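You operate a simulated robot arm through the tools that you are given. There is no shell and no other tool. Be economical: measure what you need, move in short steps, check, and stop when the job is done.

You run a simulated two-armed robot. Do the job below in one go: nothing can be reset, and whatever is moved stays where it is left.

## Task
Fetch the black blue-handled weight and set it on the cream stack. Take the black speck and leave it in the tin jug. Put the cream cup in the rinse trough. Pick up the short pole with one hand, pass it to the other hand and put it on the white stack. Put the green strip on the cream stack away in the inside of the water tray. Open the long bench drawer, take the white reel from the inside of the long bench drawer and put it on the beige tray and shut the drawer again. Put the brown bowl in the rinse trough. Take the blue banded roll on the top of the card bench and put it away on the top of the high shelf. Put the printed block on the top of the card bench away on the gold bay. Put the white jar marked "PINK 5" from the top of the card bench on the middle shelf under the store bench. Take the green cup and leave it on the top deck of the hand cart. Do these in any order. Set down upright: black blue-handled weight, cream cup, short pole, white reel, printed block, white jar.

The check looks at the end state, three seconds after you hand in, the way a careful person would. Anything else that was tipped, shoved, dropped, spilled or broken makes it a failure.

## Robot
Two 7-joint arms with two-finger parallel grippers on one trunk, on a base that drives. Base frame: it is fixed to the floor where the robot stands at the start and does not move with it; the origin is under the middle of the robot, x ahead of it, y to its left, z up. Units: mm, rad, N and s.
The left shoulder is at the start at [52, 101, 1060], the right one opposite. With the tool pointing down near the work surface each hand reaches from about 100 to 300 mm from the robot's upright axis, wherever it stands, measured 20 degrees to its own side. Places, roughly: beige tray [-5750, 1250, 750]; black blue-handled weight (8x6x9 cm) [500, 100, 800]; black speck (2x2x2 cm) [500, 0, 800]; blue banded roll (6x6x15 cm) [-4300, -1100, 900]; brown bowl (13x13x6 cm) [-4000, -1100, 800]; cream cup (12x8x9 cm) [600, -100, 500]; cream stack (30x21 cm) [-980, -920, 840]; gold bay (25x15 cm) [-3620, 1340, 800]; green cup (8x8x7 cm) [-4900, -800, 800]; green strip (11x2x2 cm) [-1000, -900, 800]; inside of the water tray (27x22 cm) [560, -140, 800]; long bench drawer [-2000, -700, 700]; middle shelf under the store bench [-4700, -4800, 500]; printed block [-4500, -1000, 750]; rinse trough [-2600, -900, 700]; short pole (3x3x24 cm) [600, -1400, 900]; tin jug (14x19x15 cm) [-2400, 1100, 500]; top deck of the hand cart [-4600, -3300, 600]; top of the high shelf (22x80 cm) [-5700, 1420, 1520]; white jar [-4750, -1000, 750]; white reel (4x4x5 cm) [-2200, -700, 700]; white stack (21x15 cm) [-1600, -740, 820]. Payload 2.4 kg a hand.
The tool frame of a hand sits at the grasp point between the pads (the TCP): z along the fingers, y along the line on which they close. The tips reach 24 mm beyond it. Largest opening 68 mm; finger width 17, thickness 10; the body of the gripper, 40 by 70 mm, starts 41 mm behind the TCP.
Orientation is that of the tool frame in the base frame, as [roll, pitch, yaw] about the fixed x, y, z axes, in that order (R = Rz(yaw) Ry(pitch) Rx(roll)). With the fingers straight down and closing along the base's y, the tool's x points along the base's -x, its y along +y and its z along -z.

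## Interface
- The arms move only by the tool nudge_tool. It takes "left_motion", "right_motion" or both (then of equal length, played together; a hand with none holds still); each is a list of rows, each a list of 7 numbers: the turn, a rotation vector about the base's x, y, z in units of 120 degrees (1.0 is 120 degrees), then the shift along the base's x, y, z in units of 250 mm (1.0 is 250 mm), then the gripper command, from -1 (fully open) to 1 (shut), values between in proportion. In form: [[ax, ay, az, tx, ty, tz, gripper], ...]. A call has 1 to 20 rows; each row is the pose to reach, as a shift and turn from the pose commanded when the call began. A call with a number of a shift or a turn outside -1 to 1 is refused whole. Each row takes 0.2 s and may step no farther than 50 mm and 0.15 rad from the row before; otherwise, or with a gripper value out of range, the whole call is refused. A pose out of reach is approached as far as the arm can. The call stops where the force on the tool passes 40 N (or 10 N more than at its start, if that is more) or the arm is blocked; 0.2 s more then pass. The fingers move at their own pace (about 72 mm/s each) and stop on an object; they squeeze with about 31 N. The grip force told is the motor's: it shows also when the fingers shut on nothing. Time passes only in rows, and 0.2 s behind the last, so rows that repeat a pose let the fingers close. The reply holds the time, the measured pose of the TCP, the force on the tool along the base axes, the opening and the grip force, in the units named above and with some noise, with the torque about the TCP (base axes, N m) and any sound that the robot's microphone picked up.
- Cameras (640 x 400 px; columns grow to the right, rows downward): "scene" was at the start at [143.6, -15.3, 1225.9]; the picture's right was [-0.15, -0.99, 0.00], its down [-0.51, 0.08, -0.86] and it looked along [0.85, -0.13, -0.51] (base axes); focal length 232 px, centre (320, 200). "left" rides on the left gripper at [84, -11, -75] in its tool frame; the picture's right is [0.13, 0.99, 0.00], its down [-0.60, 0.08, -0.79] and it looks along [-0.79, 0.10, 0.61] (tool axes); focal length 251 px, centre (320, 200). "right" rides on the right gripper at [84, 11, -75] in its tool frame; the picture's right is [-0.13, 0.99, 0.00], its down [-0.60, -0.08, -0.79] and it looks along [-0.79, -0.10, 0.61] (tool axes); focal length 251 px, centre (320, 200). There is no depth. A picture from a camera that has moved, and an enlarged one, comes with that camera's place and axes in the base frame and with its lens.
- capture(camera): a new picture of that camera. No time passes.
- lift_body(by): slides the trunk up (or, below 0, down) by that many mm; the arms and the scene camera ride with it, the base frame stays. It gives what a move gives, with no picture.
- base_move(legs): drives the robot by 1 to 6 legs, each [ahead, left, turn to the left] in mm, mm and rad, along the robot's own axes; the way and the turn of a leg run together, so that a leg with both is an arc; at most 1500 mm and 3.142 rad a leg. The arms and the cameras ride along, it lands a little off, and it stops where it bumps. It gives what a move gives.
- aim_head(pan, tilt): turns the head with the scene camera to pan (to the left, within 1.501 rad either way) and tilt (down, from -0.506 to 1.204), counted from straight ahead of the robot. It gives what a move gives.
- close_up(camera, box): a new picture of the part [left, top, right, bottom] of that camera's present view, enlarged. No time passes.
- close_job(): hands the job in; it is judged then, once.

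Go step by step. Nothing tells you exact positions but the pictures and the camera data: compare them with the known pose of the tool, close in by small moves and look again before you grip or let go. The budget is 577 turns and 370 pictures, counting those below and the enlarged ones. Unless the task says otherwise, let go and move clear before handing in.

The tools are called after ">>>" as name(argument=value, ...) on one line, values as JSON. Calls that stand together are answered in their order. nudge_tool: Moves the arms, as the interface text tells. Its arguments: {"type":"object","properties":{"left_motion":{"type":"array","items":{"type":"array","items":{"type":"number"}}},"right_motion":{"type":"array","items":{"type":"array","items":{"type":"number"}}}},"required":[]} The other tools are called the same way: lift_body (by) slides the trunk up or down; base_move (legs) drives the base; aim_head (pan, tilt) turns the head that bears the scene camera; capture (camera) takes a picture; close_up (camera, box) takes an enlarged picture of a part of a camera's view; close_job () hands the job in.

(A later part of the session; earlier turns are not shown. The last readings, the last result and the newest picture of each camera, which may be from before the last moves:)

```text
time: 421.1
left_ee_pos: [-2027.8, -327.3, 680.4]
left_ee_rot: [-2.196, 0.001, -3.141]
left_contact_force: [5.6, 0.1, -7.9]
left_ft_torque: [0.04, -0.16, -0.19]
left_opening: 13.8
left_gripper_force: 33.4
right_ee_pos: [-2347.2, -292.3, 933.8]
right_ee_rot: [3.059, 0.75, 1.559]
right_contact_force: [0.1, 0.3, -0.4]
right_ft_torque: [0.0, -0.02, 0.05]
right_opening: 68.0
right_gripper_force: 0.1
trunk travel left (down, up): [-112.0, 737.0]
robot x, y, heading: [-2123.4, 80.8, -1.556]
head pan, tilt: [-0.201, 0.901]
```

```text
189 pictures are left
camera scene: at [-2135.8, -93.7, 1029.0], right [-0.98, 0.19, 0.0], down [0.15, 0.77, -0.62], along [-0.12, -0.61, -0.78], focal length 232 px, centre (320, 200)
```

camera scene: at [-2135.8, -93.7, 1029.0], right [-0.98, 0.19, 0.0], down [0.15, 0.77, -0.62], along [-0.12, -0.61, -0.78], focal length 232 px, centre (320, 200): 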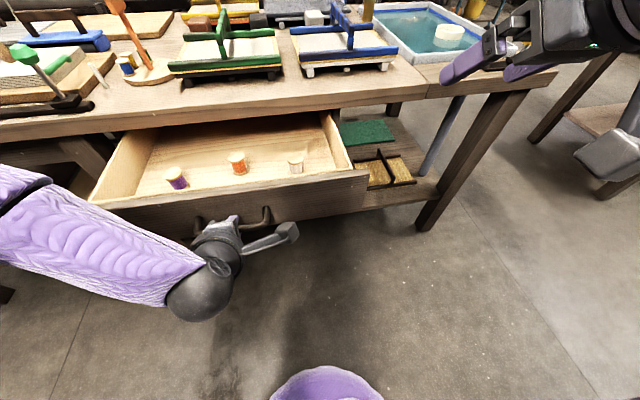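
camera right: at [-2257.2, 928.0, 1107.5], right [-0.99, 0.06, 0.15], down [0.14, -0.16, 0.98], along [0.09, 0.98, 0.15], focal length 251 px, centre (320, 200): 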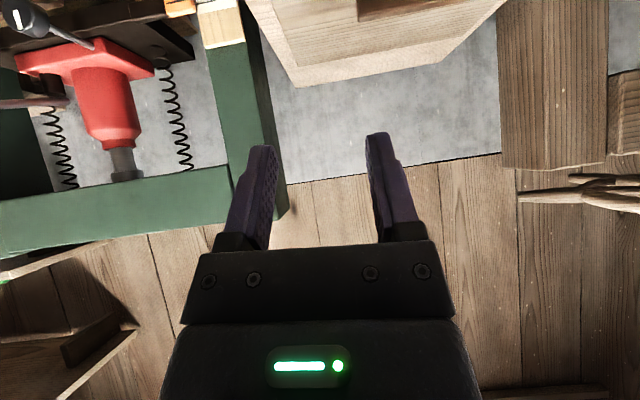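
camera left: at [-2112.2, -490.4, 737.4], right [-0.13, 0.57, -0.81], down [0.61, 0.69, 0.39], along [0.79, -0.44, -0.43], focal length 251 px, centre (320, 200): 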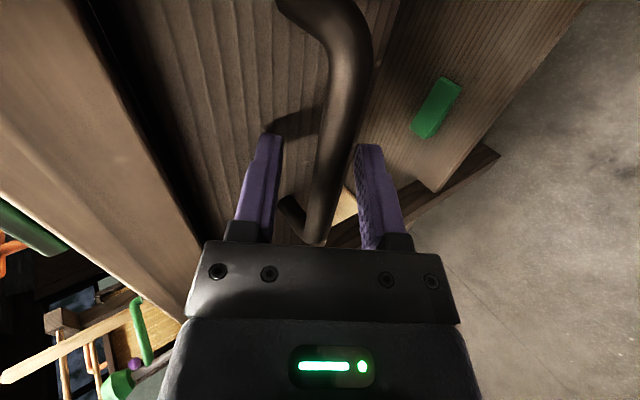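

The drawer is open; the white reel sits at its right side, near (−2157, −457). I release the handle with the left hand and lift it clear.

>>> nudge_tool(left_motion=[[0, 0, 0, 0, 0, 0, 0], [0, 0, 0, 0, 0, 0, -0.06], [0, 0, 0, 0, 0, 0, -0.06], [0, 0, 0, 0, 0.1, 0.07, -0.06], [0, 0, 0, 0, 0.2, 0.14, -0.06], [0, 0, 0, 0.05, 0.24, 0.26, -0.06], [0, 0, 0, 0.12, 0.24, 0.4, -0.06]])

>>> capture(camera="scene")

```text
time: 422.7
left_ee_pos: [-2011.3, -321.8, 778.3]
left_ee_rot: [-2.194, 0.002, -3.142]
left_contact_force: [-0.4, 0.1, 0.0]
left_ft_torque: [0.0, 0.0, -0.05]
left_opening: 35.9
left_gripper_force: 0.0
left hand out of reach, approached as far as the arm can: row 5, 6, 7
right_ee_pos: [-2346.6, -294.0, 935.3]
right_ee_rot: [3.057, 0.748, 1.56]
right_contact_force: [0.1, -0.7, -0.4]
right_ft_torque: [-0.01, 0.0, -0.01]
right_opening: 68.2
right_gripper_force: 0.2
trunk travel left (down, up): [-112.0, 737.0]
robot x, y, heading: [-2125.1, 81.3, -1.559]
head pan, tilt: [-0.201, 0.901]
```

```text
188 pictures are left
camera scene: at [-2136.4, -93.3, 1029.1], right [-0.98, 0.19, 0.0], down [0.15, 0.77, -0.62], along [-0.12, -0.61, -0.78], focal length 232 px, centre (320, 200)
```

scene: 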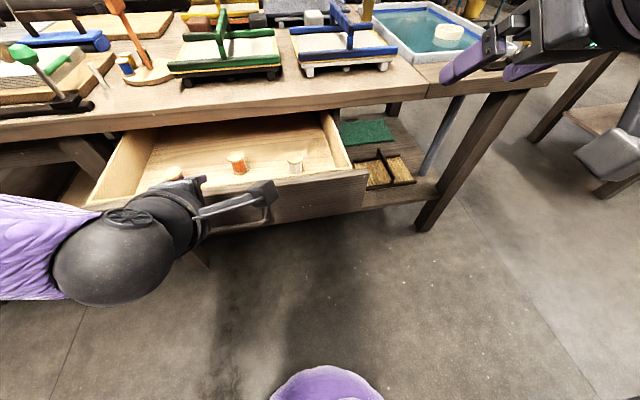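

>>> base_move(legs=[[-100, 0, 0]])

>>> lift_body(by=160)

>>> nudge_tool(left_motion=[[0, 0, 0, 0.05, 0, 0.06, -0.06], [0, 0, 0, 0.1, 0, 0.12, -0.06], [0, 0, 0, 0.15, 0, 0.18, -0.06], [0, 0, 0, 0.2, 0, 0.24, -0.06], [0, 0, 0, 0.2, 0, 0.3, -0.06], [0, 0, 0, 0.2, 0, 0.36, -0.06], [0, 0, 0, 0.2, 0, 0.4, -0.06]], right_motion=[[0.06, 0, 0, 0.07, 0.02, -0.05, -1], [0.12, 0, 0, 0.14, 0.04, -0.1, -1], [0.18, 0, 0, 0.21, 0.07, -0.15, -1], [0.24, 0, 0, 0.28, 0.1, -0.2, -1], [0.3, 0, 0, 0.35, 0.13, -0.25, -1], [0.357, 0, 0, 0.42, 0.16, -0.3, -1], [0.357, 0, 0, 0.5, 0.19, -0.35, -1]])

>>> capture(camera="scene")

```text
time: 423.9
left_ee_pos: [-2012.6, -220.5, 778.4]
left_ee_rot: [-2.193, 0.0, -3.141]
left_contact_force: [0.2, 0.0, -0.3]
left_ft_torque: [0.01, -0.03, 0.01]
left_opening: 36.0
left_gripper_force: 0.0
right_ee_pos: [-2348.3, -193.1, 934.4]
right_ee_rot: [3.057, 0.749, 1.555]
right_contact_force: [0.3, 0.1, -0.1]
right_ft_torque: [0.02, 0.02, 0.02]
right_opening: 68.1
right_gripper_force: 0.0
trunk travel left (down, up): [-112.0, 737.0]
robot x, y, heading: [-2122.2, 180.0, -1.56]
head pan, tilt: [-0.201, 0.901]
```

```text
time: 425.7
left_ee_pos: [-2013.5, -222.4, 938.4]
left_ee_rot: [-2.193, 0.001, -3.141]
left_contact_force: [-0.6, 0.0, 0.7]
left_ft_torque: [0.02, -0.01, 0.01]
left_opening: 36.0
left_gripper_force: 0.1
right_ee_pos: [-2347.7, -192.3, 1095.8]
right_ee_rot: [3.058, 0.747, 1.557]
right_contact_force: [0.2, -0.6, -0.2]
right_ft_torque: [-0.01, 0.0, -0.02]
right_opening: 68.0
right_gripper_force: 0.1
trunk travel left (down, up): [-272.0, 577.0]
robot x, y, heading: [-2124.8, 182.2, -1.559]
head pan, tilt: [-0.201, 0.901]
```

```text
time: 427.3
left_ee_pos: [-1964.4, -220.2, 1037.9]
left_ee_rot: [-2.194, 0.001, -3.141]
left_contact_force: [0.0, 0.0, -0.1]
left_ft_torque: [0.02, -0.01, -0.02]
left_opening: 35.9
left_gripper_force: 0.0
right_ee_pos: [-2225.0, -145.5, 1005.7]
right_ee_rot: [3.065, 0.0, 1.56]
right_contact_force: [0.6, -0.4, -0.3]
right_ft_torque: [-0.01, 0.01, -0.02]
right_opening: 68.3
right_gripper_force: 0.1
trunk travel left (down, up): [-272.0, 577.0]
robot x, y, heading: [-2124.2, 183.2, -1.557]
head pan, tilt: [-0.201, 0.901]
```

```text
187 pictures are left
camera scene: at [-2138.2, 51.0, 1192.6], right [-0.98, 0.19, 0.0], down [0.15, 0.77, -0.62], along [-0.12, -0.61, -0.78], focal length 232 px, centre (320, 200)
```

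scene: 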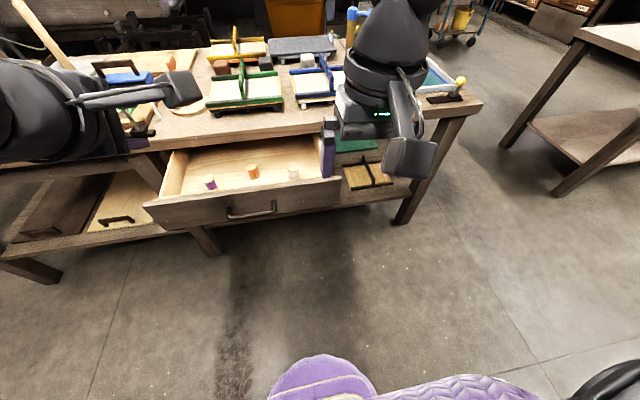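

The reel is at about (−2155, −449). I drive up to the open drawer, keeping clear of its handle.

>>> base_move(legs=[[280, 62, 0]])

>>> capture(camera="right")

>>> capture(camera="scene")

```text
time: 429.3
left_ee_pos: [-1897.1, -501.2, 1038.0]
left_ee_rot: [-2.194, 0.003, -3.138]
left_contact_force: [1.6, 0.1, -0.8]
left_ft_torque: [0.02, 0.0, 0.01]
left_opening: 36.0
left_gripper_force: 0.1
right_ee_pos: [-2157.2, -427.0, 1005.9]
right_ee_rot: [3.067, 0.001, 1.563]
right_contact_force: [-0.4, 0.5, -0.3]
right_ft_torque: [-0.03, -0.02, 0.04]
right_opening: 67.8
right_gripper_force: 0.0
trunk travel left (down, up): [-272.0, 577.0]
robot x, y, heading: [-2056.5, -97.5, -1.552]
head pan, tilt: [-0.201, 0.901]
```

```text
186 pictures are left
camera right: at [-2151.2, -342.8, 1080.9], right [0.99, -0.14, 0.08], down [-0.14, -0.6, 0.79], along [-0.06, -0.79, -0.61], focal length 251 px, centre (320, 200)
```

right: 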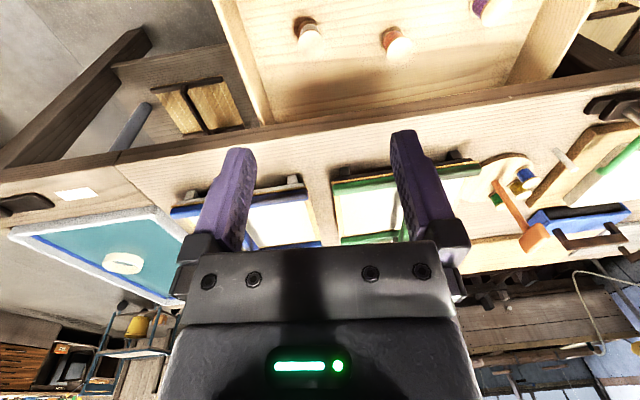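

```text
185 pictures are left
camera scene: at [-2072.1, -230.8, 1192.6], right [-0.98, 0.18, 0.0], down [0.14, 0.77, -0.62], along [-0.11, -0.61, -0.78], focal length 232 px, centre (320, 200)
```

scene: 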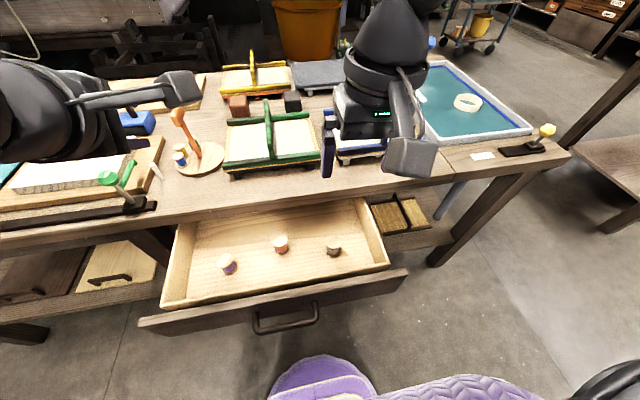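

The reel is at about (−2153, −472). I lower the trunk and take the right hand down over it.

>>> lift_body(by=-100)

>>> nudge_tool(right_motion=[[0, 0, 0, 0.008, -0.08, -0.1, -1], [0, 0, 0, 0.016, -0.16, -0.2, -1], [0, 0, 0, 0.016, -0.17, -0.36, -1], [0, 0, 0, 0.016, -0.17, -0.52, -1], [0, 0, 0, 0.016, -0.17, -0.6, -1]])

>>> capture(camera="right")

>>> capture(camera="scene")

```text
time: 430.6
left_ee_pos: [-1897.1, -501.4, 938.4]
left_ee_rot: [-2.194, 0.003, -3.139]
left_contact_force: [-0.6, -0.5, -0.3]
left_ft_torque: [-0.02, 0.02, 0.0]
left_opening: 36.0
left_gripper_force: 0.0
right_ee_pos: [-2158.0, -427.1, 908.1]
right_ee_rot: [3.066, 0.002, 1.564]
right_contact_force: [0.7, -0.7, 0.5]
right_ft_torque: [-0.01, -0.04, 0.0]
right_opening: 68.2
right_gripper_force: 0.1
trunk travel left (down, up): [-172.0, 677.0]
robot x, y, heading: [-2059.0, -97.5, -1.554]
head pan, tilt: [-0.201, 0.901]
```

```text
time: 431.8
left_ee_pos: [-1896.9, -501.5, 938.3]
left_ee_rot: [-2.195, 0.001, -3.138]
left_contact_force: [0.4, 0.0, -0.4]
left_ft_torque: [0.02, 0.0, -0.02]
left_opening: 36.1
left_gripper_force: 0.0
right_ee_pos: [-2153.7, -470.1, 756.3]
right_ee_rot: [3.064, 0.001, 1.564]
right_contact_force: [0.4, 0.8, 0.2]
right_ft_torque: [-0.03, -0.05, -0.01]
right_opening: 68.1
right_gripper_force: 0.0
trunk travel left (down, up): [-172.0, 677.0]
robot x, y, heading: [-2060.1, -100.7, -1.555]
head pan, tilt: [-0.201, 0.901]
```

```text
184 pictures are left
camera right: at [-2147.3, -386.7, 830.4], right [0.99, -0.14, 0.08], down [-0.14, -0.6, 0.79], along [-0.06, -0.79, -0.61], focal length 251 px, centre (320, 200)
```

right: 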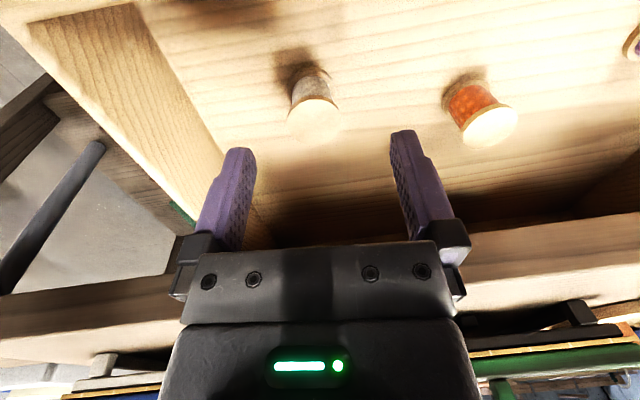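

```text
183 pictures are left
camera scene: at [-2071.8, -256.2, 1090.8], right [-0.98, 0.18, 0.0], down [0.14, 0.77, -0.62], along [-0.11, -0.61, -0.78], focal length 232 px, centre (320, 200)
```

scene: 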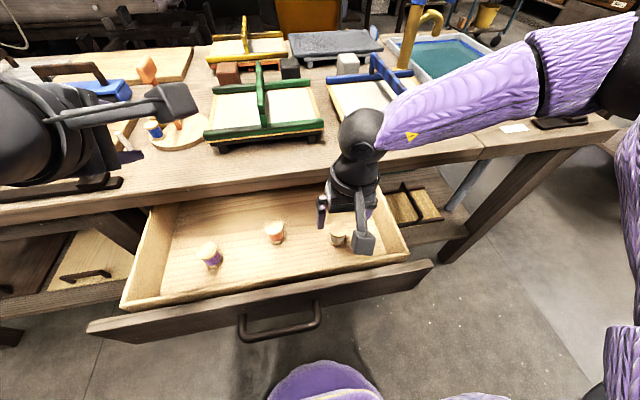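

The reel's top is at (−2153, −494, 674), close under the bench edge, so I tilt the hand 20° forward to keep the wrist clear and approach.

>>> nudge_tool(right_motion=[[-0.056, 0, 0, 0, -0.02, 0, -1], [-0.112, 0, 0, 0, -0.05, 0, -1], [-0.167, 0, 0, 0, -0.09, -0.06, -1], [-0.167, 0, 0, 0, -0.09, -0.2, -1]])

>>> capture(camera="right")

>>> close_up(camera="scene", box=[260, 100, 430, 290])

```text
time: 432.8
left_ee_pos: [-1897.9, -500.5, 940.1]
left_ee_rot: [-2.195, 0.002, -3.137]
left_contact_force: [0.2, -0.4, -0.2]
left_ft_torque: [-0.01, -0.01, -0.01]
left_opening: 36.2
left_gripper_force: 0.0
right_ee_pos: [-2153.0, -492.0, 705.8]
right_ee_rot: [3.063, 0.353, 1.564]
right_contact_force: [-0.6, 0.1, 0.8]
right_ft_torque: [0.07, 0.01, 0.03]
right_opening: 67.8
right_gripper_force: 0.3
trunk travel left (down, up): [-172.0, 677.0]
robot x, y, heading: [-2057.7, -100.0, -1.554]
head pan, tilt: [-0.201, 0.901]
```

```text
182 pictures are left
camera right: at [-2146.0, -387.6, 746.5], right [0.99, -0.1, 0.12], down [-0.14, -0.3, 0.94], along [-0.06, -0.95, -0.31], focal length 251 px, centre (320, 200)
```

right: 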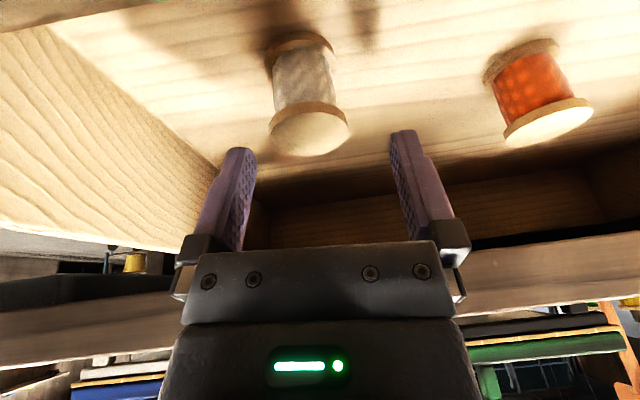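

```text
2.11 times, centred on (345, 195) of scene
camera zoom: at [-2071.8, -256.1, 1090.8], right [-0.98, 0.18, 0.0], down [0.14, 0.77, -0.62], along [-0.11, -0.61, -0.78], focal length 489 px, centre (267, 210)
```

zoom: 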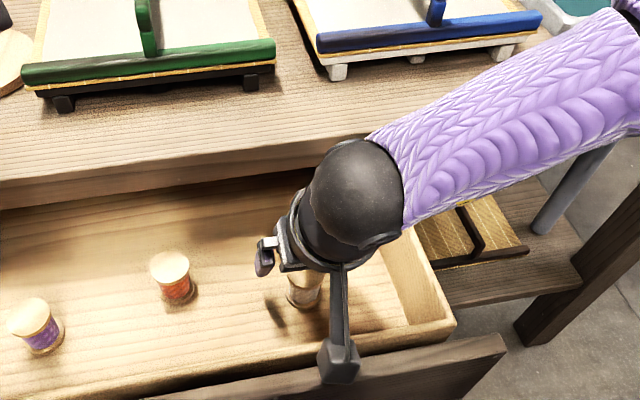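

The hand's camera would foul the drawer front. I lift out, turn the hand 90° so its camera points sideways, then tilt and approach again.

>>> nudge_tool(right_motion=[[0, 0, 0, 0, 0.01, 0.16, -1], [0.05, 0, 0, 0, 0.03, 0.32, -1], [0.11, 0, 0, 0, 0.06, 0.44, -1], [0.167, 0, 0, 0, 0.1, 0.5, -1]])

>>> nudge_tool(right_motion=[[0, 0, -0.068, 0, 0, 0, -1], [0, 0, -0.136, 0, 0, 0, -1], [0, 0, -0.204, 0, 0, 0, -1], [0, 0, -0.272, 0, 0, 0, -1], [0, 0, -0.34, 0, 0, 0, -1], [0, 0, -0.409, 0, 0, 0, -1], [0, 0, -0.477, 0, 0, 0, -1], [0, 0, -0.545, 0, 0, 0, -1], [0, 0, -0.613, 0, 0, 0, -1], [0, 0, -0.682, 0, 0, 0, -1], [0, 0, -0.75, 0, 0, 0, -1], [0, 0, -0.75, 0, 0, 0, -1]])

>>> capture(camera="right")

```text
time: 433.8
left_ee_pos: [-1897.9, -501.5, 937.1]
left_ee_rot: [-2.193, 0.0, -3.137]
left_contact_force: [0.3, -1.3, 0.3]
left_ft_torque: [0.03, -0.02, -0.02]
left_opening: 36.1
left_gripper_force: 0.0
right_ee_pos: [-2153.0, -468.2, 830.3]
right_ee_rot: [3.065, 0.001, 1.563]
right_contact_force: [0.7, 0.5, 0.5]
right_ft_torque: [0.01, 0.02, 0.0]
right_opening: 68.2
right_gripper_force: 0.1
trunk travel left (down, up): [-172.0, 677.0]
robot x, y, heading: [-2057.8, -99.4, -1.561]
head pan, tilt: [-0.201, 0.901]
```

```text
time: 436.4
left_ee_pos: [-1896.6, -500.8, 939.0]
left_ee_rot: [-2.195, 0.001, -3.137]
left_contact_force: [-0.7, -0.7, 1.3]
left_ft_torque: [-0.01, 0.0, 0.02]
left_opening: 35.9
left_gripper_force: 0.1
right_ee_pos: [-2154.4, -466.4, 831.4]
right_ee_rot: [3.067, 0.003, -0.009]
right_contact_force: [0.3, -0.5, 0.1]
right_ft_torque: [-0.01, 0.01, 0.01]
right_opening: 68.1
right_gripper_force: 0.1
trunk travel left (down, up): [-172.0, 677.0]
robot x, y, heading: [-2059.9, -100.0, -1.554]
head pan, tilt: [-0.201, 0.901]
```

```text
180 pictures are left
camera right: at [-2069.3, -472.7, 905.4], right [-0.14, -0.99, 0.07], down [-0.6, 0.14, 0.79], along [-0.79, 0.06, -0.61], focal length 251 px, centre (320, 200)
```

right: 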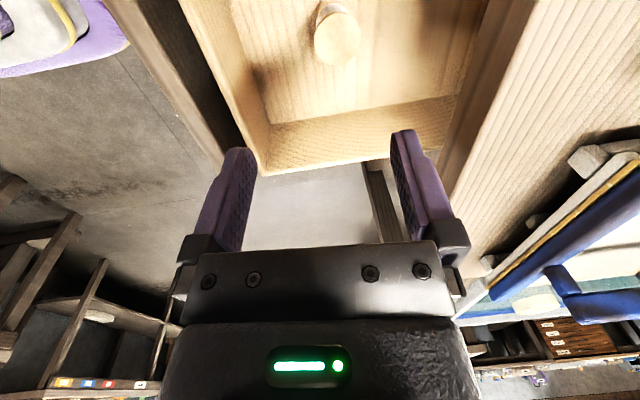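

Now the camera looks sideways and the reel is at (−2151, −493). I tilt slightly forward, set a 50 mm opening and descend.

>>> nudge_tool(right_motion=[[-0.06, 0, 0, 0.01, -0.04, 0, -0.47], [-0.125, 0, 0, 0.012, -0.1, -0.1, -0.47], [-0.125, 0, 0, 0.012, -0.112, -0.28, -0.47], [-0.125, 0, 0, 0.012, -0.112, -0.46, -0.47], [-0.125, 0, 0, 0.012, -0.112, -0.56, -0.47]])

>>> capture(camera="right")

>>> close_up(camera="scene", box=[260, 100, 430, 290])

```text
time: 437.6
left_ee_pos: [-1895.8, -503.8, 937.7]
left_ee_rot: [-2.196, 0.001, -3.138]
left_contact_force: [0.0, -0.1, 0.1]
left_ft_torque: [-0.03, -0.04, 0.01]
left_opening: 36.0
left_gripper_force: 0.0
right_ee_pos: [-2150.7, -495.0, 709.6]
right_ee_rot: [2.795, -0.006, -0.006]
right_contact_force: [-0.3, -0.3, 0.3]
right_ft_torque: [0.0, -0.04, 0.01]
right_opening: 49.8
right_gripper_force: 0.1
right hand out of reach, approached as far as the arm can: row 5
trunk travel left (down, up): [-172.0, 677.0]
robot x, y, heading: [-2058.2, -102.4, -1.56]
head pan, tilt: [-0.201, 0.901]
stopped in row 5 (right hand): the force on the tool passed its limit at 54 N (the readings are from after the stop); the commanded pose is now the measured one
```

```text
179 pictures are left
camera right: at [-2066.2, -481.4, 782.6], right [-0.14, -0.93, 0.34], down [-0.61, 0.35, 0.72], along [-0.78, -0.11, -0.61], focal length 251 px, centre (320, 200)
```

right: 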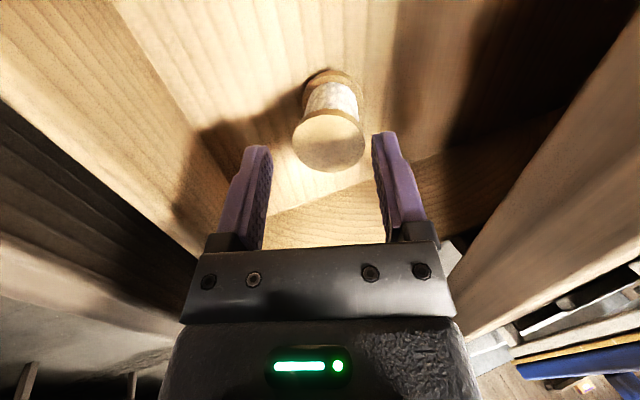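

```text
2.11 times, centred on (345, 195) of scene
camera zoom: at [-2072.0, -257.3, 1090.4], right [-0.98, 0.18, 0.0], down [0.14, 0.77, -0.62], along [-0.11, -0.61, -0.78], focal length 489 px, centre (267, 210)
```

zoom: 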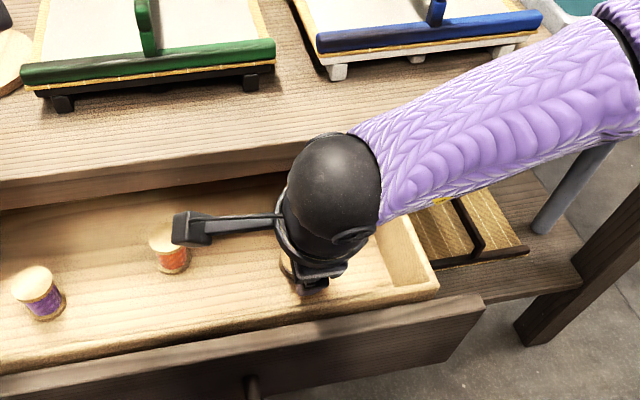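

The forearm or wrist met the bench edge. I'll pull the drawer out a bit further using the closed right fingers behind its front panel.

>>> nudge_tool(right_motion=[[0, 0, 0, 0, 0.02, 0.1, 1], [0, 0, 0, 0, 0.14, 0.12, 1], [0, 0, 0, 0, 0.26, 0.12, 1], [0, 0, 0, 0, 0.32, 0.1, 1]])

>>> capture(camera="scene")

```text
time: 438.6
left_ee_pos: [-1897.4, -501.3, 937.9]
left_ee_rot: [-2.193, 0.0, -3.138]
left_contact_force: [0.5, -1.0, 0.2]
left_ft_torque: [0.0, 0.03, 0.02]
left_opening: 36.1
left_gripper_force: 0.0
right_ee_pos: [-2151.7, -414.6, 733.2]
right_ee_rot: [2.794, -0.005, -0.007]
right_contact_force: [0.0, -0.6, -0.4]
right_ft_torque: [0.0, 0.0, 0.03]
right_opening: 0.1
right_gripper_force: 23.1
trunk travel left (down, up): [-172.0, 677.0]
robot x, y, heading: [-2062.7, -97.9, -1.559]
head pan, tilt: [-0.201, 0.901]
```

```text
177 pictures are left
camera scene: at [-2071.9, -256.2, 1090.7], right [-0.98, 0.18, 0.0], down [0.14, 0.77, -0.62], along [-0.11, -0.61, -0.78], focal length 232 px, centre (320, 200)
```

scene: 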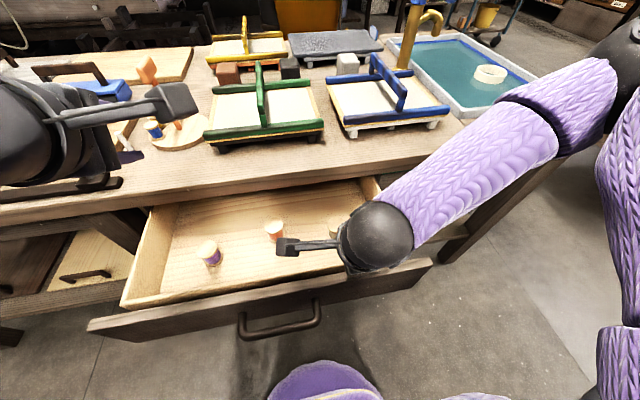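

>>> base_move(legs=[[-85, 0, 0]])

>>> capture(camera="scene")

```text
time: 439.7
left_ee_pos: [-1899.0, -427.7, 938.4]
left_ee_rot: [-2.196, 0.001, -3.14]
left_contact_force: [-0.5, 0.5, 0.1]
left_ft_torque: [0.01, 0.02, 0.01]
left_opening: 36.1
left_gripper_force: 0.1
right_ee_pos: [-2152.2, -348.6, 736.1]
right_ee_rot: [2.772, -0.004, -0.009]
right_contact_force: [-0.2, -1.3, 1.9]
right_ft_torque: [0.02, 0.01, 0.04]
right_opening: 0.2
right_gripper_force: 23.4
trunk travel left (down, up): [-172.0, 677.0]
robot x, y, heading: [-2057.9, -27.4, -1.552]
head pan, tilt: [-0.201, 0.901]
stopped in leg 1: the force on the tool passed its limit at 71 N (the readings are from after the stop); the commanded pose is now the measured one
```

```text
176 pictures are left
camera scene: at [-2072.9, -183.1, 1090.7], right [-0.98, 0.18, 0.0], down [0.14, 0.77, -0.62], along [-0.11, -0.61, -0.78], focal length 232 px, centre (320, 200)
```

scene: 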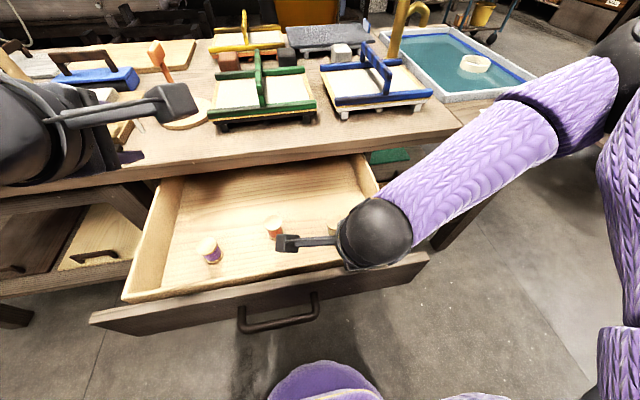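

The drawer is now at its stop. I lift the right hand and look at the reel again.

>>> nudge_tool(right_motion=[[0, 0, 0, 0, -0.04, 0.02, 1], [0, 0, 0, 0, -0.08, 0.16, 0], [0, 0, 0, 0, -0.12, 0.32, -0.47], [0, 0, 0, 0, -0.2, 0.4, -0.47]])

>>> capture(camera="right")

>>> capture(camera="scene")

```text
time: 440.7
left_ee_pos: [-1898.5, -427.9, 937.4]
left_ee_rot: [-2.194, 0.001, -3.139]
left_contact_force: [0.4, -0.7, 0.3]
left_ft_torque: [0.0, -0.01, -0.02]
left_opening: 35.9
left_gripper_force: 0.1
right_ee_pos: [-2154.1, -397.0, 837.1]
right_ee_rot: [2.773, -0.007, -0.009]
right_contact_force: [0.2, -1.2, 0.4]
right_ft_torque: [0.0, -0.02, 0.01]
right_opening: 50.0
right_gripper_force: 0.1
trunk travel left (down, up): [-172.0, 677.0]
robot x, y, heading: [-2057.8, -26.2, -1.557]
head pan, tilt: [-0.201, 0.901]
```

```text
175 pictures are left
camera right: at [-2068.6, -380.8, 909.7], right [-0.14, -0.92, 0.36], down [-0.61, 0.36, 0.71], along [-0.78, -0.12, -0.61], focal length 251 px, centre (320, 200)
```

right: 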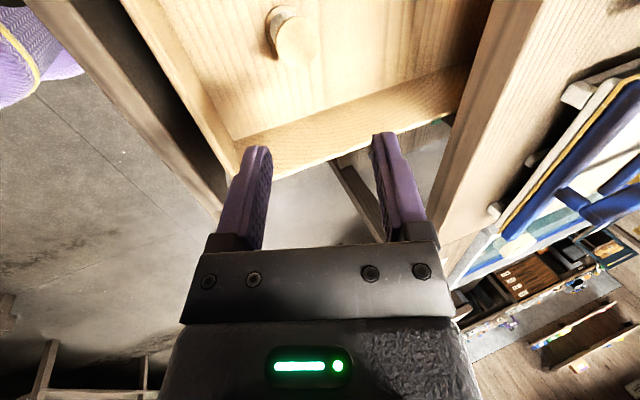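

```text
174 pictures are left
camera scene: at [-2072.9, -183.0, 1090.8], right [-0.98, 0.18, 0.0], down [0.14, 0.77, -0.62], along [-0.11, -0.61, -0.78], focal length 232 px, centre (320, 200)
```

scene: 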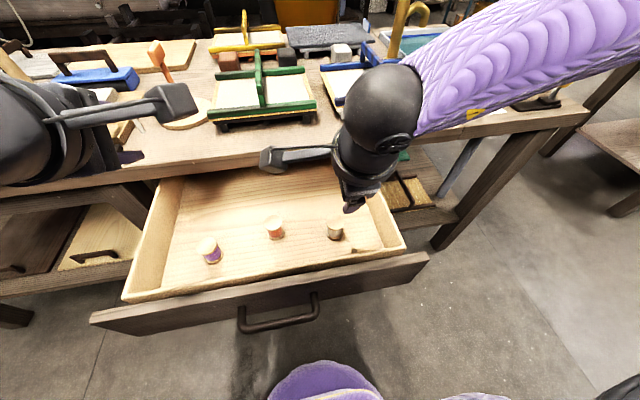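

The reel is now at about (−2150, −438), well clear of the bench. I move 20 mm closer, lower the trunk and descend onto it.

>>> base_move(legs=[[20, 0, 0]])

>>> lift_body(by=-60)

>>> nudge_tool(right_motion=[[0, 0, 0, 0.012, -0.08, -0.06, -0.47], [0, 0, 0, 0.012, -0.08, -0.16, -0.47], [0, 0, 0, 0.012, -0.08, -0.26, -0.47]])

>>> capture(camera="right")

>>> capture(camera="scene")

```text
time: 441.5
left_ee_pos: [-1897.4, -447.4, 937.3]
left_ee_rot: [-2.195, 0.002, -3.139]
left_contact_force: [-0.1, 0.9, 0.5]
left_ft_torque: [-0.01, 0.01, -0.01]
left_opening: 35.9
left_gripper_force: 0.2
right_ee_pos: [-2153.0, -417.0, 835.8]
right_ee_rot: [2.773, -0.005, -0.01]
right_contact_force: [-0.4, -0.2, 0.1]
right_ft_torque: [0.0, 0.01, 0.0]
right_opening: 50.1
right_gripper_force: 0.0
trunk travel left (down, up): [-172.0, 677.0]
robot x, y, heading: [-2059.3, -46.2, -1.553]
head pan, tilt: [-0.201, 0.901]
```

```text
time: 442.5
left_ee_pos: [-1899.4, -448.5, 878.2]
left_ee_rot: [-2.194, 0.001, -3.138]
left_contact_force: [-0.2, 0.6, 0.4]
left_ft_torque: [0.03, -0.01, 0.0]
left_opening: 35.9
left_gripper_force: 0.1
right_ee_pos: [-2153.6, -416.4, 776.2]
right_ee_rot: [2.772, -0.005, -0.008]
right_contact_force: [0.2, 0.3, 0.0]
right_ft_torque: [-0.03, -0.03, -0.03]
right_opening: 50.0
right_gripper_force: 0.0
trunk travel left (down, up): [-112.0, 737.0]
robot x, y, heading: [-2059.6, -47.9, -1.556]
head pan, tilt: [-0.201, 0.901]
```

```text
time: 443.3
left_ee_pos: [-1898.5, -448.0, 879.4]
left_ee_rot: [-2.194, 0.003, -3.139]
left_contact_force: [0.1, 0.5, -0.3]
left_ft_torque: [-0.01, -0.01, -0.01]
left_opening: 36.0
left_gripper_force: 0.1
right_ee_pos: [-2149.4, -436.2, 712.9]
right_ee_rot: [2.77, -0.008, -0.009]
right_contact_force: [1.4, 1.6, 10.9]
right_ft_torque: [0.21, 0.01, -0.01]
right_opening: 47.7
right_gripper_force: 0.1
trunk travel left (down, up): [-112.0, 737.0]
robot x, y, heading: [-2060.1, -46.7, -1.552]
head pan, tilt: [-0.201, 0.901]
```

```text
173 pictures are left
camera right: at [-2064.5, -419.6, 786.5], right [-0.14, -0.92, 0.36], down [-0.61, 0.37, 0.71], along [-0.78, -0.12, -0.61], focal length 251 px, centre (320, 200)
```

right: 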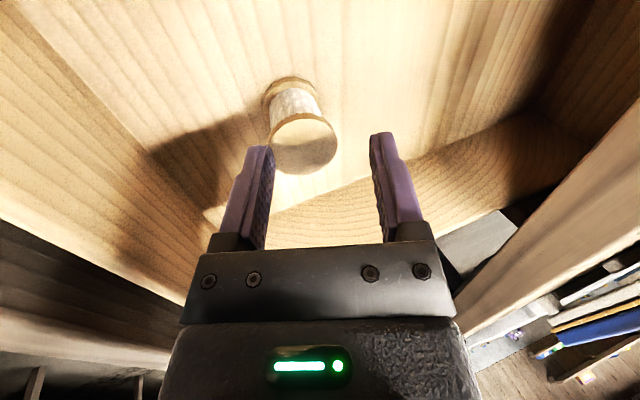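

```text
172 pictures are left
camera scene: at [-2072.1, -220.9, 1029.4], right [-0.98, 0.18, 0.0], down [0.14, 0.77, -0.62], along [-0.12, -0.61, -0.78], focal length 232 px, centre (320, 200)
```

scene: 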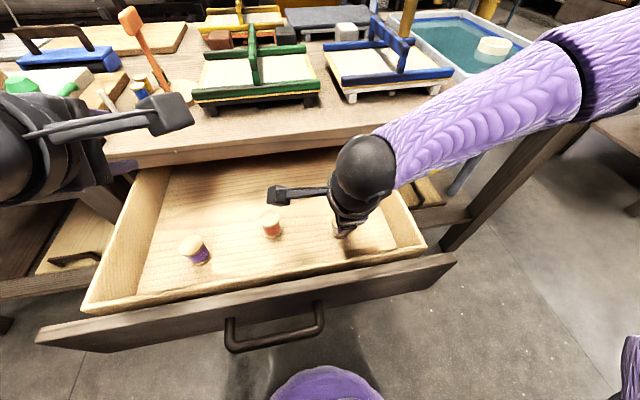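

The near finger touched the reel's top edge because of the tilt. I lift, shift, widen the opening and come down along the finger axis.

>>> nudge_tool(right_motion=[[0, 0, 0, 0, 0.02, 0.08, -0.7], [0, 0, 0, 0, 0.108, 0.08, -0.7], [0, 0, 0, 0, 0.09, 0.02, -0.7], [0, 0, 0, 0, 0.06, -0.06, -0.7]])

>>> capture(camera="right")

```text
time: 444.3
left_ee_pos: [-1897.9, -449.2, 877.7]
left_ee_rot: [-2.193, 0.001, -3.137]
left_contact_force: [-0.8, 0.7, 0.2]
left_ft_torque: [0.0, -0.01, 0.01]
left_opening: 35.9
left_gripper_force: 0.0
right_ee_pos: [-2150.1, -421.8, 695.3]
right_ee_rot: [2.773, -0.005, -0.008]
right_contact_force: [0.5, 0.1, -0.3]
right_ft_torque: [0.02, 0.03, -0.01]
right_opening: 57.9
right_gripper_force: 0.2
trunk travel left (down, up): [-112.0, 737.0]
robot x, y, heading: [-2062.6, -45.8, -1.558]
head pan, tilt: [-0.201, 0.901]
```

```text
171 pictures are left
camera right: at [-2065.1, -406.8, 768.5], right [-0.14, -0.92, 0.36], down [-0.6, 0.37, 0.71], along [-0.78, -0.12, -0.61], focal length 251 px, centre (320, 200)
```

right: 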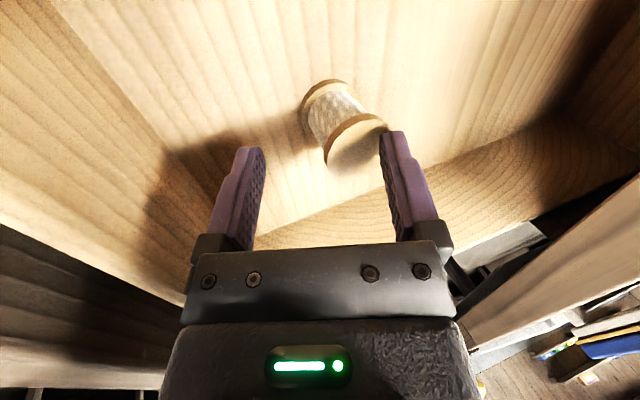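

The far finger is brushing the reel's rim. I raise slightly, open fully and look closely.

>>> nudge_tool(right_motion=[[0, 0, 0, 0, 0.012, 0.06, -1], [0, 0, 0, 0, 0.03, 0.12, -1], [0, 0, 0, 0, 0.03, 0.12, -1]])

>>> close_up(camera="right", box=[220, 40, 440, 200])

>>> close_up(camera="scene", box=[260, 130, 420, 270])

```text
time: 445.1
left_ee_pos: [-1897.8, -448.2, 878.2]
left_ee_rot: [-2.195, 0.001, -3.138]
left_contact_force: [-0.5, -0.3, -0.6]
left_ft_torque: [0.02, -0.02, 0.0]
left_opening: 36.0
left_gripper_force: 0.2
right_ee_pos: [-2148.7, -414.5, 724.8]
right_ee_rot: [2.774, -0.005, -0.011]
right_contact_force: [-0.4, -0.7, 0.1]
right_ft_torque: [0.0, -0.01, -0.02]
right_opening: 68.0
right_gripper_force: 0.1
trunk travel left (down, up): [-112.0, 737.0]
robot x, y, heading: [-2060.1, -45.6, -1.554]
head pan, tilt: [-0.201, 0.901]
```

```text
2.50 times, centred on (330, 120) of right
camera zoom: at [-2064.5, -398.2, 797.8], right [-0.14, -0.92, 0.36], down [-0.61, 0.36, 0.71], along [-0.78, -0.12, -0.61], focal length 629 px, centre (295, 400)
```

zoom: 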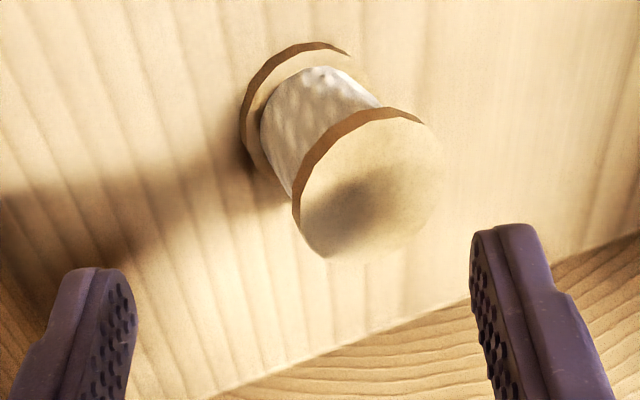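

```text
2.86 times, centred on (340, 200) of scene
camera zoom: at [-2072.3, -221.8, 1029.0], right [-0.98, 0.18, 0.0], down [0.14, 0.77, -0.62], along [-0.11, -0.61, -0.78], focal length 663 px, centre (263, 200)
```

zoom: 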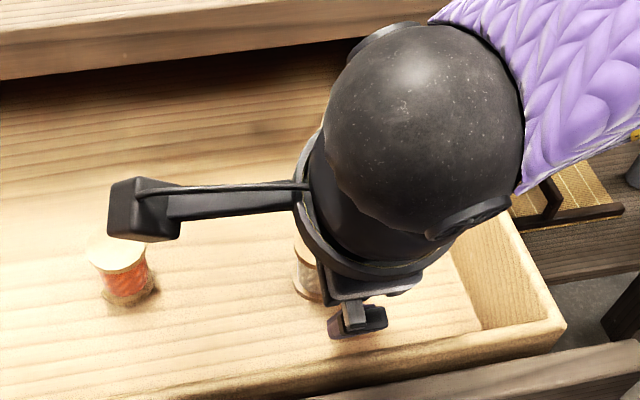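

The reel stands upright, at y≈−451. I realign and go down on it.

>>> nudge_tool(right_motion=[[0, 0, 0, -0.012, -0.07, 0, -1], [0, 0, 0, -0.012, -0.102, -0.1, -1], [0, 0, 0, -0.012, -0.118, -0.17, -1], [0, 0, 0, -0.012, -0.134, -0.236, -1]])

>>> capture(camera="right")

```text
time: 446.1
left_ee_pos: [-1897.6, -447.9, 879.7]
left_ee_rot: [-2.191, 0.002, -3.139]
left_contact_force: [0.4, 0.0, 0.4]
left_ft_torque: [-0.01, -0.01, 0.01]
left_opening: 36.1
left_gripper_force: 0.0
right_ee_pos: [-2152.9, -450.2, 674.6]
right_ee_rot: [2.754, -0.007, -0.009]
right_contact_force: [-4.6, -0.5, 34.4]
right_ft_torque: [0.91, 0.21, 0.15]
right_opening: 57.2
right_gripper_force: 0.1
trunk travel left (down, up): [-112.0, 737.0]
robot x, y, heading: [-2061.2, -49.4, -1.554]
head pan, tilt: [-0.201, 0.901]
stopped in row 4 (right hand): the force on the tool passed its limit at 47 N (the readings are from after the stop); the commanded pose is now the measured one
```

```text
168 pictures are left
camera right: at [-2068.9, -433.2, 746.8], right [-0.14, -0.92, 0.37], down [-0.61, 0.38, 0.7], along [-0.78, -0.13, -0.61], focal length 251 px, centre (320, 200)
```

right: 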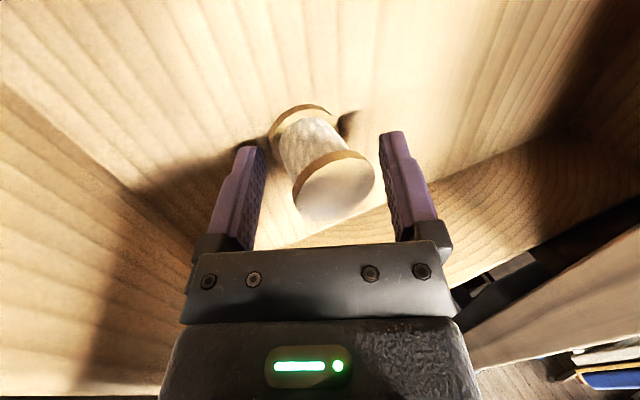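

The near fingertip reached the drawer floor; the reel is between the fingers. I rise 6 mm, close and lift.

>>> nudge_tool(right_motion=[[0, 0, 0, 0, 0.004, 0.028, -1], [0, 0, 0, 0, 0.004, 0.028, 1], [0, 0, 0, 0, 0.004, 0.028, 1], [0, 0, 0, 0, 0.004, 0.028, 1], [0, 0, 0, 0, 0.004, 0.028, 1]])

>>> capture(camera="right")

```text
time: 447.3
left_ee_pos: [-1897.9, -448.9, 878.6]
left_ee_rot: [-2.194, 0.002, -3.138]
left_contact_force: [-1.1, -0.1, 0.2]
left_ft_torque: [-0.02, -0.02, -0.02]
left_opening: 35.8
left_gripper_force: 0.0
right_ee_pos: [-2153.9, -448.6, 677.2]
right_ee_rot: [2.762, -0.005, -0.008]
right_contact_force: [0.4, -0.1, -0.7]
right_ft_torque: [0.02, -0.02, 0.03]
right_opening: 36.4
right_gripper_force: 31.0
trunk travel left (down, up): [-112.0, 737.0]
robot x, y, heading: [-2060.7, -45.5, -1.556]
head pan, tilt: [-0.201, 0.901]
```

```text
167 pictures are left
camera right: at [-2068.4, -432.4, 750.8], right [-0.14, -0.92, 0.37], down [-0.61, 0.37, 0.7], along [-0.78, -0.12, -0.61], focal length 251 px, centre (320, 200)
```

right: 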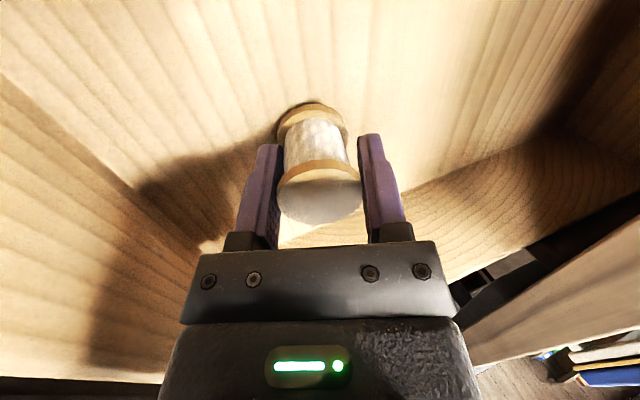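

>>> nudge_tool(right_motion=[[0, 0, 0, 0, 0.02, 0.08, 1], [0, 0, 0, 0, 0.05, 0.22, 1], [0, 0, 0, 0, 0.05, 0.4, 1], [0, 0, 0, 0, 0.05, 0.58, 1], [0, 0, 0, 0, 0.05, 0.76, 1]])

>>> capture(camera="right")

>>> capture(camera="scene")

```text
time: 448.5
left_ee_pos: [-1898.3, -447.7, 878.4]
left_ee_rot: [-2.194, 0.002, -3.138]
left_contact_force: [0.4, 0.4, 0.2]
left_ft_torque: [-0.01, -0.04, 0.01]
left_opening: 35.9
left_gripper_force: 0.1
right_ee_pos: [-2154.7, -437.5, 867.5]
right_ee_rot: [2.761, -0.008, -0.008]
right_contact_force: [-0.8, -0.5, -0.6]
right_ft_torque: [-0.01, 0.03, 0.01]
right_opening: 36.0
right_gripper_force: 31.0
trunk travel left (down, up): [-112.0, 737.0]
robot x, y, heading: [-2062.6, -48.2, -1.557]
head pan, tilt: [-0.201, 0.901]
```

```text
166 pictures are left
camera right: at [-2069.9, -420.7, 940.3], right [-0.14, -0.92, 0.37], down [-0.61, 0.37, 0.7], along [-0.78, -0.12, -0.61], focal length 251 px, centre (320, 200)
```

right: 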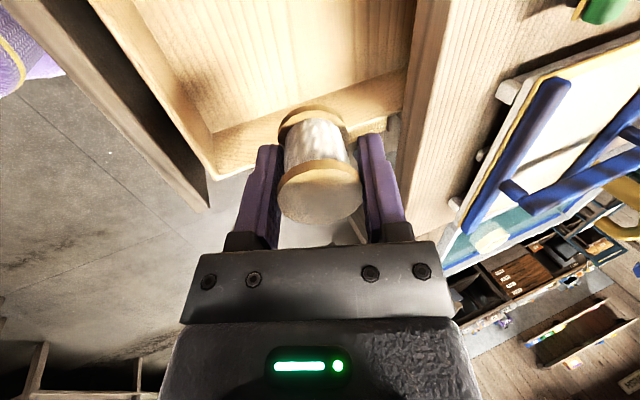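

```text
165 pictures are left
camera scene: at [-2072.5, -221.9, 1029.0], right [-0.98, 0.19, 0.0], down [0.15, 0.77, -0.62], along [-0.12, -0.61, -0.78], focal length 232 px, centre (320, 200)
```

scene: 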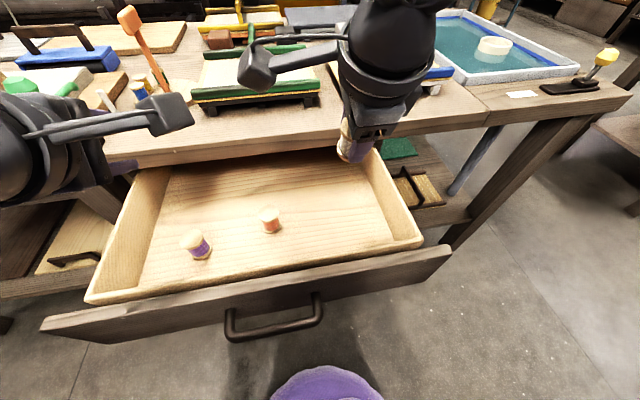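

The reel is out. I back away and bring the closed left hand low in front of the drawer to push it shut.

>>> base_move(legs=[[-215, 0, 0]])

>>> nudge_tool(left_motion=[[0, 0, 0, -0.03, 0, -0.15, 1], [0, 0, 0, -0.08, 0, -0.3, 1], [0, 0, 0, -0.12, 0, -0.45, 1], [0, 0, 0, -0.17, 0, -0.6, 1], [0, 0, 0, -0.17, 0, -0.75, 1], [0, 0, 0, -0.17, 0, -0.79, 1]], right_motion=[[0, 0, 0, 0, 0, 0.08, 1], [0, 0, 0, 0, 0, 0.16, 1], [0, 0, 0, 0, 0, 0.24, 1], [0, 0, 0, 0, 0, 0.32, 1], [0, 0, 0, 0, 0, 0.4, 1], [0, 0, 0, 0, 0, 0.4, 1]])

>>> capture(camera="scene")

```text
time: 450.2
left_ee_pos: [-1901.3, -232.9, 877.3]
left_ee_rot: [-2.194, 0.001, -3.137]
left_contact_force: [0.4, 0.1, -0.3]
left_ft_torque: [0.02, 0.01, 0.0]
left_opening: 35.7
left_gripper_force: 0.1
right_ee_pos: [-2156.8, -220.4, 865.9]
right_ee_rot: [2.764, -0.008, -0.009]
right_contact_force: [-0.2, -0.1, 0.2]
right_ft_torque: [0.03, -0.01, -0.01]
right_opening: 36.1
right_gripper_force: 31.2
trunk travel left (down, up): [-112.0, 737.0]
robot x, y, heading: [-2062.4, 170.4, -1.554]
head pan, tilt: [-0.201, 0.901]
```

```text
time: 451.6
left_ee_pos: [-1943.4, -235.2, 728.4]
left_ee_rot: [-2.193, 0.001, -3.138]
left_contact_force: [-0.8, 0.0, -0.1]
left_ft_torque: [0.02, 0.0, 0.02]
left_opening: 0.2
left_gripper_force: 23.6
left hand out of reach, approached as far as the arm can: row 1, 2, 5, 6
right_ee_pos: [-2157.4, -220.6, 967.0]
right_ee_rot: [2.762, -0.007, -0.009]
right_contact_force: [0.7, 0.3, -0.2]
right_ft_torque: [-0.03, 0.02, -0.01]
right_opening: 36.3
right_gripper_force: 31.0
trunk travel left (down, up): [-112.0, 737.0]
robot x, y, heading: [-2063.8, 168.6, -1.557]
head pan, tilt: [-0.201, 0.901]
```

```text
164 pictures are left
camera scene: at [-2075.6, -5.8, 1029.0], right [-0.98, 0.18, 0.0], down [0.14, 0.77, -0.62], along [-0.11, -0.61, -0.78], focal length 232 px, centre (320, 200)
```

scene: 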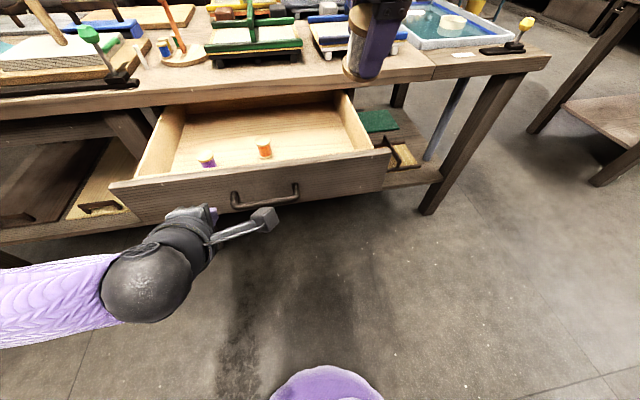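

>>> lift_body(by=-45)

>>> base_move(legs=[[200, 0, 0]])

>>> capture(camera="scene")

```text
time: 452.5
left_ee_pos: [-1943.0, -235.0, 681.3]
left_ee_rot: [-2.194, 0.001, -3.138]
left_contact_force: [-0.3, 0.0, 0.2]
left_ft_torque: [0.02, 0.01, -0.02]
left_opening: 0.2
left_gripper_force: 23.7
right_ee_pos: [-2158.7, -221.2, 921.9]
right_ee_rot: [2.763, -0.006, -0.008]
right_contact_force: [0.3, -0.1, -1.0]
right_ft_torque: [-0.03, 0.0, 0.03]
right_opening: 36.1
right_gripper_force: 30.8
trunk travel left (down, up): [-67.0, 782.0]
robot x, y, heading: [-2061.8, 168.5, -1.556]
head pan, tilt: [-0.201, 0.901]
```

```text
time: 454.1
left_ee_pos: [-1940.6, -438.0, 682.2]
left_ee_rot: [-2.193, -0.001, -3.14]
left_contact_force: [0.7, -0.2, -0.6]
left_ft_torque: [0.04, 0.0, 0.03]
left_opening: 0.0
left_gripper_force: 23.8
right_ee_pos: [-2155.4, -423.7, 921.4]
right_ee_rot: [2.761, -0.006, -0.009]
right_contact_force: [-0.1, 0.5, -0.7]
right_ft_torque: [0.0, 0.02, -0.01]
right_opening: 36.3
right_gripper_force: 31.2
trunk travel left (down, up): [-67.0, 782.0]
robot x, y, heading: [-2059.2, -38.0, -1.56]
head pan, tilt: [-0.201, 0.901]
```

```text
163 pictures are left
camera scene: at [-2072.6, -224.7, 982.3], right [-0.98, 0.19, 0.0], down [0.15, 0.77, -0.62], along [-0.12, -0.61, -0.78], focal length 232 px, centre (320, 200)
```

scene: 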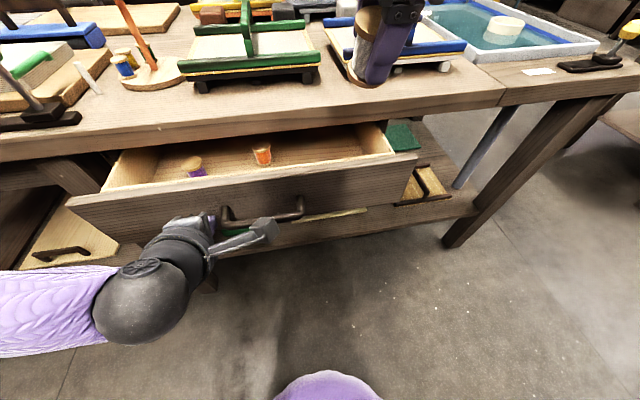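

>>> base_move(legs=[[120, 0, 0]])

>>> capture(camera="scene")

```text
time: 455.4
left_ee_pos: [-1937.5, -559.0, 680.7]
left_ee_rot: [-2.201, 0.002, -3.14]
left_contact_force: [1.0, 2.6, 0.1]
left_ft_torque: [0.0, -0.01, 0.01]
left_opening: 0.1
left_gripper_force: 23.6
right_ee_pos: [-2152.9, -547.1, 921.4]
right_ee_rot: [2.761, -0.006, -0.007]
right_contact_force: [-0.6, 0.0, 0.0]
right_ft_torque: [-0.03, 0.0, 0.0]
right_opening: 36.2
right_gripper_force: 30.8
trunk travel left (down, up): [-67.0, 782.0]
robot x, y, heading: [-2055.9, -158.7, -1.55]
head pan, tilt: [-0.201, 0.901]
stopped in leg 1: the force on the tool passed its limit at 56 N (the readings are from after the stop); the commanded pose is now the measured one
```

```text
162 pictures are left
camera scene: at [-2070.2, -346.8, 982.3], right [-0.98, 0.18, 0.0], down [0.14, 0.77, -0.62], along [-0.11, -0.61, -0.78], focal length 232 px, centre (320, 200)
```

scene: 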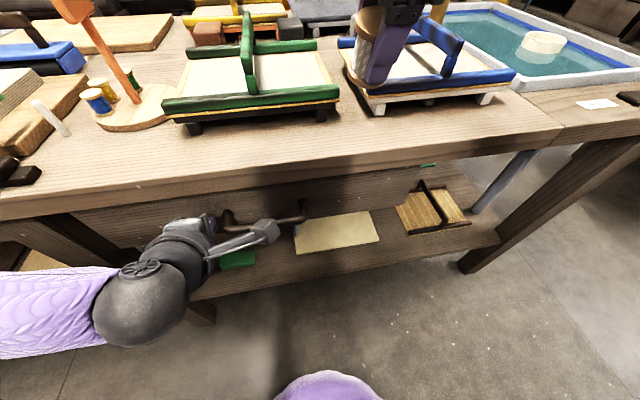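

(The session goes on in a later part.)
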